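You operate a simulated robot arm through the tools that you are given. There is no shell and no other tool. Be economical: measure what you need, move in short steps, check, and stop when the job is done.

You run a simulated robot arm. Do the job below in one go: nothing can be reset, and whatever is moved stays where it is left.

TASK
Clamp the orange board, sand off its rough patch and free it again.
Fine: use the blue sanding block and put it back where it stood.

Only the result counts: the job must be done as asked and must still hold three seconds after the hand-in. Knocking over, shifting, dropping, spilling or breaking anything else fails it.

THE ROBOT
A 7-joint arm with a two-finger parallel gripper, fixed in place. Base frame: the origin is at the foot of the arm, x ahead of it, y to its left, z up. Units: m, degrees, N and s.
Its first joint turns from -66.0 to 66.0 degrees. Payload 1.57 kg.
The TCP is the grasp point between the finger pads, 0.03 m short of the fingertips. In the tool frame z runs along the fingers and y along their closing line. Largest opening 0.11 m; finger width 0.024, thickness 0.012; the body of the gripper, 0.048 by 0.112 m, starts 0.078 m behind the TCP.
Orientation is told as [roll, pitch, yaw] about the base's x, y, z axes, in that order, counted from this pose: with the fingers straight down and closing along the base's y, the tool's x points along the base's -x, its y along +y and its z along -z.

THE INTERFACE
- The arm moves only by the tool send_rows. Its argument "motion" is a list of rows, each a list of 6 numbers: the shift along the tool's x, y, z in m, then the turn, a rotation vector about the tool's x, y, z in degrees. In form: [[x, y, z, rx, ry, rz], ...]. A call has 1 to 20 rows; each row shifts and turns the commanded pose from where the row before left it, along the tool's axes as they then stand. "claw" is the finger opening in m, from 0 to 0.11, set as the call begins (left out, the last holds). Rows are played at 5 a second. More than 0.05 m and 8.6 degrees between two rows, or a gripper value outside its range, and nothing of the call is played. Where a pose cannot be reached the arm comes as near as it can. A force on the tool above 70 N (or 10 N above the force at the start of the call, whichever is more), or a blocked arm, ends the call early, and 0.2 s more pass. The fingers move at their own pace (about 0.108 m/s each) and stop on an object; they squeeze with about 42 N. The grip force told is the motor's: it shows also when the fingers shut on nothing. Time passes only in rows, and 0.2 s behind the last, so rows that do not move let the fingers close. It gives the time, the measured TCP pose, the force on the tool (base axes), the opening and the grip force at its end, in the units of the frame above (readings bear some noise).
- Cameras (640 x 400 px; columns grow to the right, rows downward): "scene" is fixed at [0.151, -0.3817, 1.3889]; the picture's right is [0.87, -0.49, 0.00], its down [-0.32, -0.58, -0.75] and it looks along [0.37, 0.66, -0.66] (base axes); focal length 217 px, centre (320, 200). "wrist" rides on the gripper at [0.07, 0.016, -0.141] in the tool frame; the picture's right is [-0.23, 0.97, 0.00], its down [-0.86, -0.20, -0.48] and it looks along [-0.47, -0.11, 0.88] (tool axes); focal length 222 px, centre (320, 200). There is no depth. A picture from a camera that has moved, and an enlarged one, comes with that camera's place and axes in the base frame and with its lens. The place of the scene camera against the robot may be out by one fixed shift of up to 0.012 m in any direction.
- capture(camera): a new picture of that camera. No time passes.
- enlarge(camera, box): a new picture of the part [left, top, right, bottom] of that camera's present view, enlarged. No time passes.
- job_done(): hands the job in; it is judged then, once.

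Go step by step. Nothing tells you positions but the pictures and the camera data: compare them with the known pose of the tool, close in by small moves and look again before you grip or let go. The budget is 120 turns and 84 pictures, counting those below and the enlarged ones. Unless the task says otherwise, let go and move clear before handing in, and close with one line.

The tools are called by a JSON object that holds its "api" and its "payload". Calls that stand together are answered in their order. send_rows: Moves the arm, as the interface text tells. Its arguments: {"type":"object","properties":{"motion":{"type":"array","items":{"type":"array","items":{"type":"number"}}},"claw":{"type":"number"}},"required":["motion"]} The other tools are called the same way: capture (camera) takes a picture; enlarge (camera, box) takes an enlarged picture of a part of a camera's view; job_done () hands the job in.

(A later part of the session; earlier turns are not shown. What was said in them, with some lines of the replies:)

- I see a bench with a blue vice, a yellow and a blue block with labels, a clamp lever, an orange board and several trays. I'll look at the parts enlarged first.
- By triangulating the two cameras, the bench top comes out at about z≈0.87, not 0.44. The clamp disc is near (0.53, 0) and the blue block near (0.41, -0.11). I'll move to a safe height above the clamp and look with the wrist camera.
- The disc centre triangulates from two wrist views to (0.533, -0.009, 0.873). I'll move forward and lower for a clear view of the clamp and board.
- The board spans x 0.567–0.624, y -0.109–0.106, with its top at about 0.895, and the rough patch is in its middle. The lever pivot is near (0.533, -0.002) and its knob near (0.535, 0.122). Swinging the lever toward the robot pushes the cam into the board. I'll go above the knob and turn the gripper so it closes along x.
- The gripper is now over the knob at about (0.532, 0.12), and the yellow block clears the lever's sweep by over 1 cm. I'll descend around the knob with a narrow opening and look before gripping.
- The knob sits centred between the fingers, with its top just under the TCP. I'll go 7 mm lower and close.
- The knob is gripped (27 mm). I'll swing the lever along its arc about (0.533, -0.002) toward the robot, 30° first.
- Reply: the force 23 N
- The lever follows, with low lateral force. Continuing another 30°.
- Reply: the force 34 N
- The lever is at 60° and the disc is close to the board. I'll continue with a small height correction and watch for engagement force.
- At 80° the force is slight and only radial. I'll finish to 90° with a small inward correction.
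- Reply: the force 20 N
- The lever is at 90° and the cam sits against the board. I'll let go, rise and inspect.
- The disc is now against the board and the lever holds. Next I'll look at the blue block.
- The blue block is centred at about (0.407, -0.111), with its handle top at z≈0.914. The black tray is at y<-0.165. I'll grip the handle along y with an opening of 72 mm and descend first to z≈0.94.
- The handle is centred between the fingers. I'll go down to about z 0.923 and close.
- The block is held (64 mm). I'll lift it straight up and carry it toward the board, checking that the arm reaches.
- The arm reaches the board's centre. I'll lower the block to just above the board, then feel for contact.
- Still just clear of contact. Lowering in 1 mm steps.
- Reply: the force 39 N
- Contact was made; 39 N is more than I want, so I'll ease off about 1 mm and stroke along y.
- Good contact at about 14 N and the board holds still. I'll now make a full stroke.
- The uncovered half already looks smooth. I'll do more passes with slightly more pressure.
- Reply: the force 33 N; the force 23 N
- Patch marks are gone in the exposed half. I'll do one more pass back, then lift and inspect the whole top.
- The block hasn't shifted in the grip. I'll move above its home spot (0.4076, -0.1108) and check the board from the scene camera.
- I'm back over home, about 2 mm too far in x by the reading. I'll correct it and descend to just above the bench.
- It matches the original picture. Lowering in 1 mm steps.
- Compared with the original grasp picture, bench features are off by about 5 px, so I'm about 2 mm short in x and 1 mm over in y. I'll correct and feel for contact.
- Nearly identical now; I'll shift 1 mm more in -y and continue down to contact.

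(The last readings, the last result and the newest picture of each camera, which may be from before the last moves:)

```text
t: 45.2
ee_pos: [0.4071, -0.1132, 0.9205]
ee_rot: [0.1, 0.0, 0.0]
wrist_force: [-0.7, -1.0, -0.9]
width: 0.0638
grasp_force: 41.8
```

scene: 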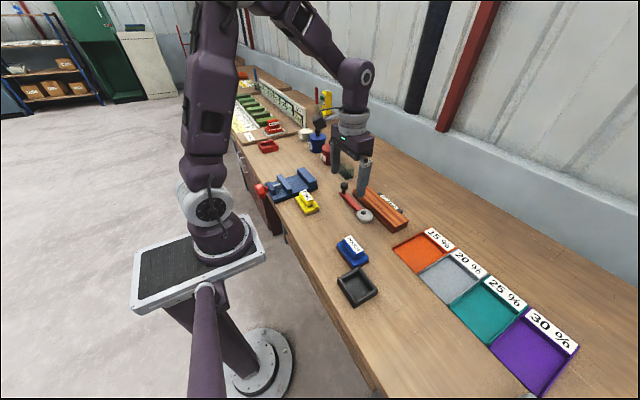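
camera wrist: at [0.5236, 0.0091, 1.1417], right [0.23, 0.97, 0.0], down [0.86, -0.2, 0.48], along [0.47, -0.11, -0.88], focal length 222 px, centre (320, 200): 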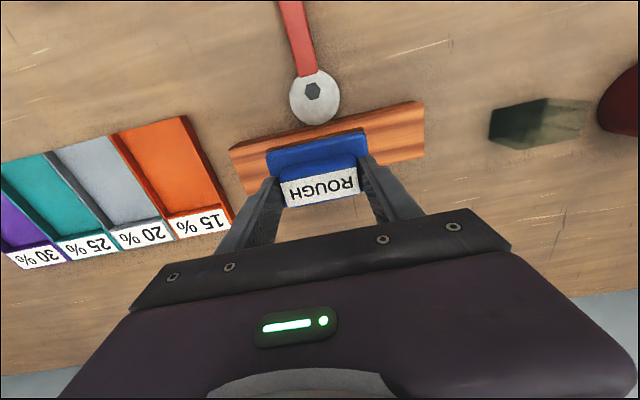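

{"api": "send_rows", "payload": {"motion": [[0, 0.0003, 0.0005, 0, 0, 0], [0, 0, 0.0004, 0, 0, 0], [0, 0, 0, 0, 0, 0]]}}

{"api": "enlarge", "payload": {"camera": "scene", "box": [310, 210, 406, 270]}}

{"api": "enlarge", "payload": {"camera": "wrist", "box": [200, 100, 440, 250]}}

```text
t: 46.0
ee_pos: [0.4081, -0.1129, 0.9212]
ee_rot: [0.0, -0.1, 0.0]
wrist_force: [-2.0, 1.3, 21.9]
width: 0.064
grasp_force: 42.4
```

```text
6.67 times, centred on (358, 240) of scene
camera zoom: at [0.1506, -0.3816, 1.389], right [0.87, -0.49, 0.0], down [-0.32, -0.58, -0.75], along [0.37, 0.66, -0.66], focal length 1446 px, centre (67, -67)
```

zoom: 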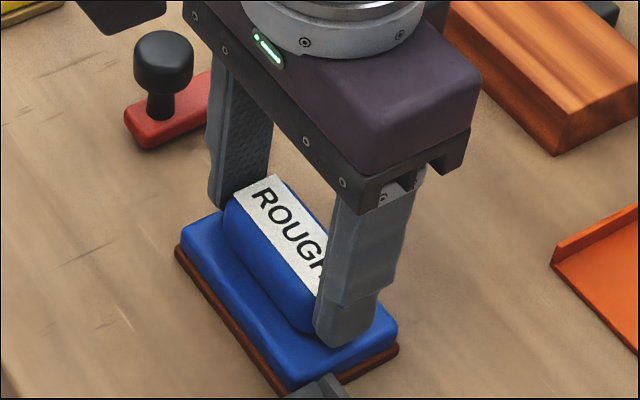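

```text
2.67 times, centred on (320, 175) of wrist
camera zoom: at [0.3367, -0.0979, 1.0619], right [0.23, 0.97, 0.0], down [0.85, -0.2, 0.48], along [0.47, -0.11, -0.88], focal length 592 px, centre (320, 267)
```

zoom: 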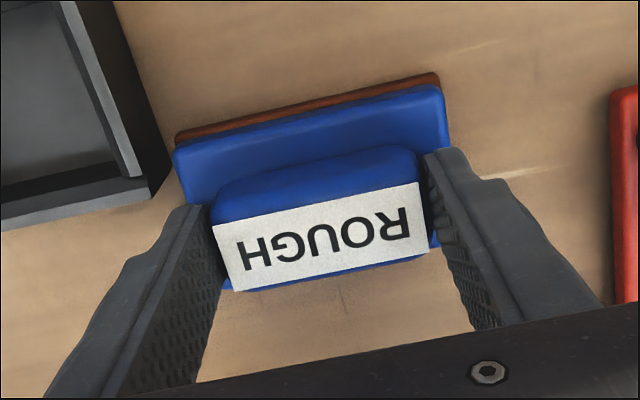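

The block rests on the bench within about 1–2 mm of where it stood. I'll release it, rise and compare.

{"api": "send_rows", "payload": {"motion": [[0, 0.0008, -0.0005, 0, 0, 0], [0, 0, 0, 0, 0, 0]]}}

{"api": "send_rows", "payload": {"motion": [[0, 0, 0, 0, 0, 0], [0, 0, 0, 0, 0, 0], [0, 0, -0.015, 0, 0, 0], [0, 0, -0.03, 0, 0, 0], [0, 0, -0.04, 0, 0, 0], [0, 0, 0, 0, 0, 0]], "claw": 0.074}}

{"api": "enlarge", "payload": {"camera": "scene", "box": [310, 210, 406, 270]}}

```text
t: 46.6
ee_pos: [0.4086, -0.1131, 0.9204]
ee_rot: [0.1, 0.0, -0.1]
wrist_force: [-4.4, -8.0, 21.8]
width: 0.0637
grasp_force: 41.9
```

```text
t: 48.0
ee_pos: [0.4073, -0.1118, 1.0044]
ee_rot: [0.1, 0.0, 0.0]
wrist_force: [-0.8, 0.4, 0.1]
width: 0.0741
grasp_force: 0.2
```

```text
6.67 times, centred on (358, 240) of scene
camera zoom: at [0.151, -0.3817, 1.3889], right [0.87, -0.49, 0.0], down [-0.32, -0.58, -0.75], along [0.37, 0.66, -0.66], focal length 1446 px, centre (67, -67)
```

zoom: 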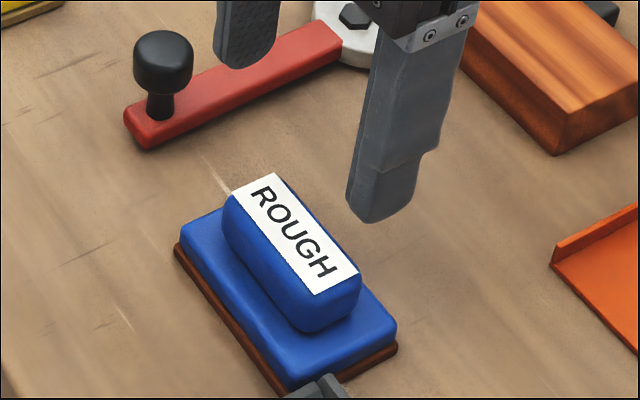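

The block is back within about 2 mm. Now I'll inspect the board top and the lever before freeing.

{"api": "send_rows", "payload": {"motion": [[-0.02, 0.02, -0.03, 0, 0, 0], [-0.035, 0.03, -0.015, 0, 0, 0], [-0.035, 0.03, 0, 0, 0, 0], [-0.035, 0.03, 0, 0, 0, 0], [-0.025, 0, 0, 0, 0, 0], [0, 0, 0, 0, 0, 0]], "claw": 0.11}}

{"api": "enlarge", "payload": {"camera": "wrist", "box": [220, 60, 460, 210]}}

{"api": "enlarge", "payload": {"camera": "scene", "box": [320, 160, 448, 240]}}

```text
t: 49.4
ee_pos: [0.5562, -0.0026, 1.0491]
ee_rot: [0.0, 0.0, 0.0]
wrist_force: [-0.3, -0.6, 0.2]
width: 0.1102
grasp_force: 0.0
```

```text
2.67 times, centred on (340, 135) of wrist
camera zoom: at [0.4854, 0.0117, 1.191], right [0.23, 0.97, 0.0], down [0.86, -0.2, 0.48], along [0.47, -0.11, -0.88], focal length 592 px, centre (267, 373)
```

zoom: 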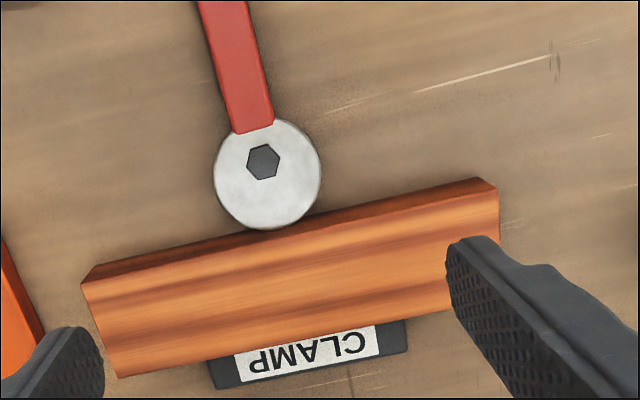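

```text
5.00 times, centred on (384, 200) of scene
camera zoom: at [0.151, -0.3817, 1.3889], right [0.87, -0.49, 0.0], down [-0.32, -0.58, -0.75], along [0.37, 0.66, -0.66], focal length 1085 px, centre (0, 200)
```

zoom: 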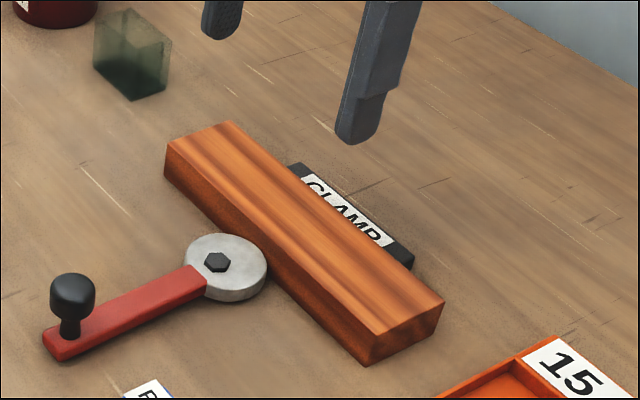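

The rough patch is gone across the whole board. Now I'll go back to the knob to swing the lever back.

{"api": "send_rows", "payload": {"motion": [[0.036, 0, 0, 0, 0, 0], [0.036, 0, 0, 0, 0, 0], [0.036, 0, 0, 0, 0, 0], [0.036, 0, 0, 0, 0, 0], [0, 0, 0.04, 0, 0, 0], [0, 0, 0.04, 0, 0, 0], [0, 0, 0.015, 0, 0, 0], [0, 0, 0, 0, 0, 0]], "claw": 0.05}}

{"api": "enlarge", "payload": {"camera": "wrist", "box": [200, 100, 440, 250]}}

```text
t: 51.2
ee_pos: [0.4114, -0.0028, 0.9554]
ee_rot: [0.0, 0.0, 0.0]
wrist_force: [-0.4, -0.1, 0.0]
width: 0.0503
grasp_force: 0.1
```

```text
2.67 times, centred on (320, 175) of wrist
camera zoom: at [0.3412, 0.0123, 1.0967], right [0.23, 0.97, 0.0], down [0.86, -0.2, 0.48], along [0.47, -0.11, -0.88], focal length 592 px, centre (320, 267)
```

zoom: 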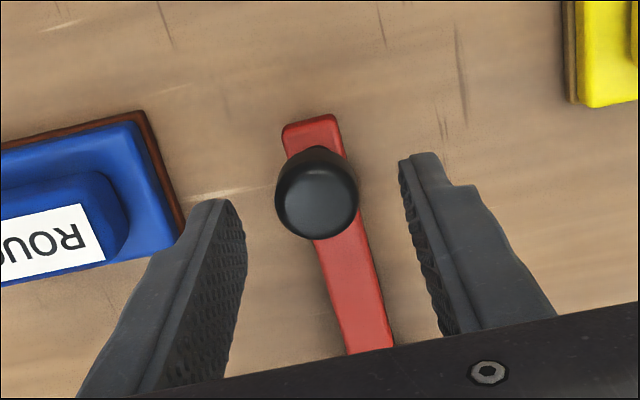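

The knob is centred. Descending and gripping it.

{"api": "send_rows", "payload": {"motion": [[0, -0.001, 0.015, 0, 0, 0], [0, 0, 0.013, 0, 0, 0], [0, 0, 0.009, 0, 0, 0], [0, 0, 0, 0, 0, 0]]}}

{"api": "send_rows", "payload": {"motion": [[0, 0, 0, 0, 0, 0], [0, 0, 0, 0, 0, 0], [0, 0, 0, 0, 0, 0]], "claw": 0.0}}

```text
t: 52.2
ee_pos: [0.4136, -0.0035, 0.9178]
ee_rot: [-0.1, 0.1, 0.1]
wrist_force: [0.4, -0.1, -0.7]
width: 0.0502
grasp_force: 0.1
```

```text
t: 53.0
ee_pos: [0.414, -0.0034, 0.919]
ee_rot: [0.1, 0.0, 0.0]
wrist_force: [0.1, -5.2, -6.5]
width: 0.0274
grasp_force: 37.9
```

Gripped. Swinging the lever back, 30° at a time.

{"api": "send_rows", "payload": {"motion": [[-0.00046, 0.0105, 0, 0, 0, 5], [-0.00046, 0.0105, 0, 0, 0, 5], [-0.00046, 0.0105, 0, 0, 0, 5], [-0.00046, 0.0105, 0, 0, 0, 5], [-0.00046, 0.0105, 0, 0, 0, 5], [-0.00046, 0.0105, 0, 0, 0, 5]]}}

```text
t: 54.4
ee_pos: [0.4301, 0.0574, 0.9188]
ee_rot: [0.0, 0.0, -30.0]
wrist_force: [-12.6, 6.6, 14.9]
width: 0.0272
grasp_force: 37.6
```

{"api": "send_rows", "payload": {"motion": [[0.0002, 0.0105, -0.0003, 0, 0, 5], [-0.00046, 0.01055, 0, 0, 0, 5], [-0.00046, 0.01055, 0, 0, 0, 5], [-0.00046, 0.01055, 0, 0, 0, 5], [-0.00046, 0.01055, 0, 0, 0, 5], [-0.00046, 0.01055, 0, 0, 0, 5]]}}

{"api": "enlarge", "payload": {"camera": "scene", "box": [300, 140, 428, 220]}}

```text
t: 55.8
ee_pos: [0.4733, 0.1043, 0.9192]
ee_rot: [-0.1, 0.2, -60.0]
wrist_force: [-10.3, 16.0, -28.8]
width: 0.0276
grasp_force: 37.9
```

```text
5.00 times, centred on (364, 180) of scene
camera zoom: at [0.1511, -0.3812, 1.3891], right [0.87, -0.49, 0.0], down [-0.32, -0.58, -0.75], along [0.37, 0.66, -0.66], focal length 1085 px, centre (100, 300)
```

zoom: 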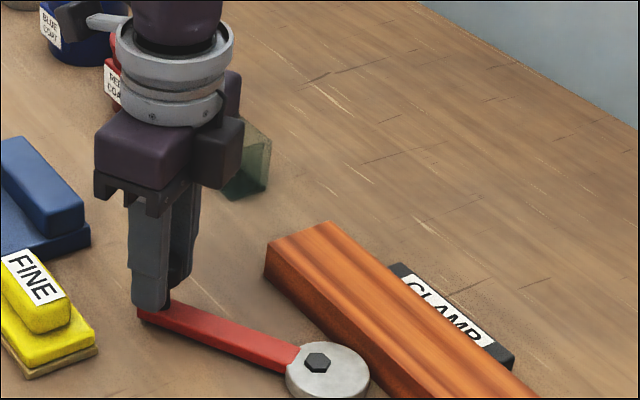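

{"api": "send_rows", "payload": {"motion": [[0.0002, 0.0105, 0.0005, 0, 0, 5], [-0.00046, 0.0106, 0, 0, 0, 5], [-0.00046, 0.0106, 0, 0, 0, 5], [-0.00046, 0.0106, 0, 0, 0, 5], [-0.00046, 0.0106, 0, 0, 0, 5], [-0.00046, 0.0106, 0, 0, 0, 5], [0, 0, 0, 0, 0, 0]]}}

{"api": "enlarge", "payload": {"camera": "wrist", "box": [220, 100, 460, 250]}}

{"api": "enlarge", "payload": {"camera": "scene", "box": [300, 140, 428, 220]}}

```text
t: 57.4
ee_pos: [0.5357, 0.1196, 0.919]
ee_rot: [0.0, 0.1, -90.0]
wrist_force: [-7.8, 23.2, 23.9]
width: 0.0271
grasp_force: 38.1
```

```text
2.67 times, centred on (340, 175) of wrist
camera zoom: at [0.5494, 0.1875, 1.0608], right [0.97, -0.23, 0.0], down [-0.2, -0.86, 0.48], along [-0.11, -0.47, -0.88], focal length 592 px, centre (267, 267)
```

zoom: 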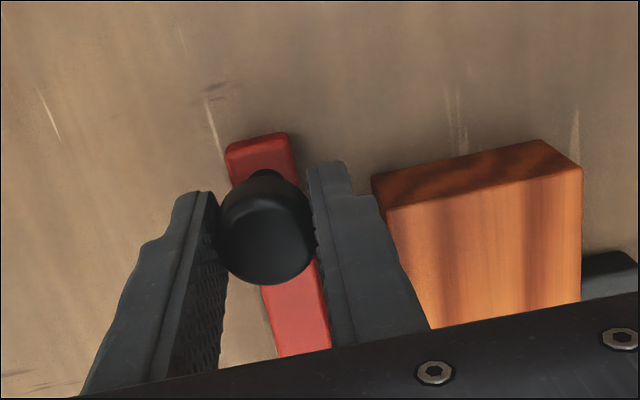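

```text
5.00 times, centred on (364, 180) of scene
camera zoom: at [0.1504, -0.3812, 1.3891], right [0.87, -0.49, 0.0], down [-0.32, -0.58, -0.75], along [0.37, 0.66, -0.66], focal length 1085 px, centre (100, 300)
```

zoom: 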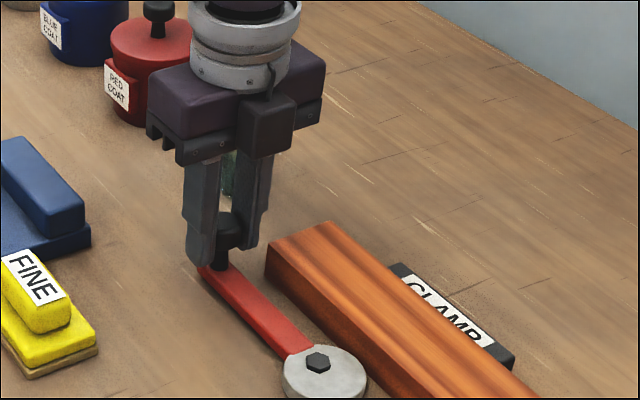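

The lever is back at its start position. I'll ease the radial force, open narrowly and rise.

{"api": "send_rows", "payload": {"motion": [[0.0006, 0, -0.0004, 0, 0, 0], [0, 0, 0, 0, 0, 0]]}}

{"api": "send_rows", "payload": {"motion": [[0, 0, 0, 0, 0, 0], [0, 0, 0, 0, 0, 0], [0, 0, -0.01, 0, 0, 0], [0, 0, -0.03, 0, 0, 0], [0, 0, -0.04, 0, 0, 0], [0, 0, -0.045, 0, 0, 0], [0.03, 0, -0.03, 0, 0, 0], [0.03, 0, -0.03, 0, 0, 0], [0, 0, 0, 0, 0, 0]], "claw": 0.04}}

{"api": "capture", "payload": {"camera": "scene"}}

{"api": "enlarge", "payload": {"camera": "scene", "box": [300, 150, 444, 270]}}

```text
t: 58.0
ee_pos: [0.5342, 0.1193, 0.919]
ee_rot: [0.1, -0.1, -90.0]
wrist_force: [-3.8, 14.2, 14.1]
width: 0.0272
grasp_force: 38.3
```

```text
t: 60.0
ee_pos: [0.5345, 0.1792, 1.1055]
ee_rot: [0.0, 0.0, -89.9]
wrist_force: [0.2, -0.1, 0.4]
width: 0.0398
grasp_force: 0.1
```

```text
34 pictures are left
```

scene: 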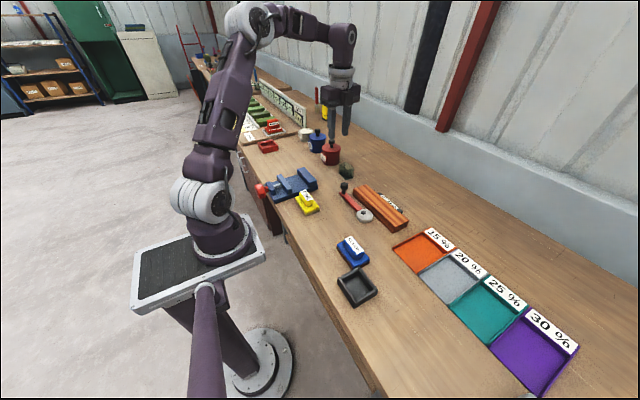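

```text
3.33 times, centred on (372, 210) of scene
camera zoom: at [0.151, -0.3817, 1.3889], right [0.87, -0.49, 0.0], down [-0.32, -0.58, -0.75], along [0.37, 0.66, -0.66], focal length 723 px, centre (147, 167)
```

zoom: 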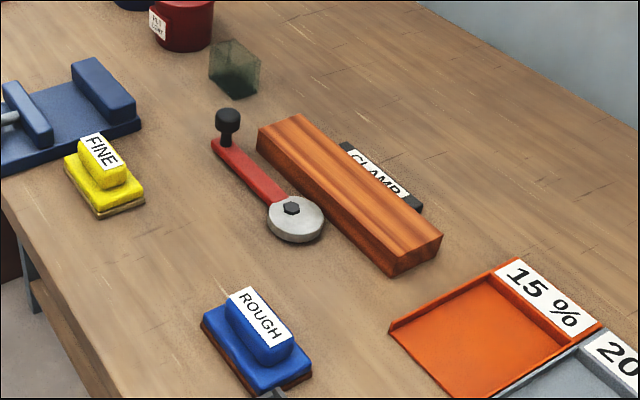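

The board is sanded and free, the lever is open, the blue block is back on its spot, and the gripper is clear. Handing in.

{"api": "job_done", "payload": {}}

```text
The job is handed in.
```

I clamped the orange board, sanded its rough patch off with the blue block and freed it again; the block is back within about 2 mm of where it stood. The task says "Fine", but the blue block is labelled ROUGH and the yellow one FINE, so I went by the colour you named.
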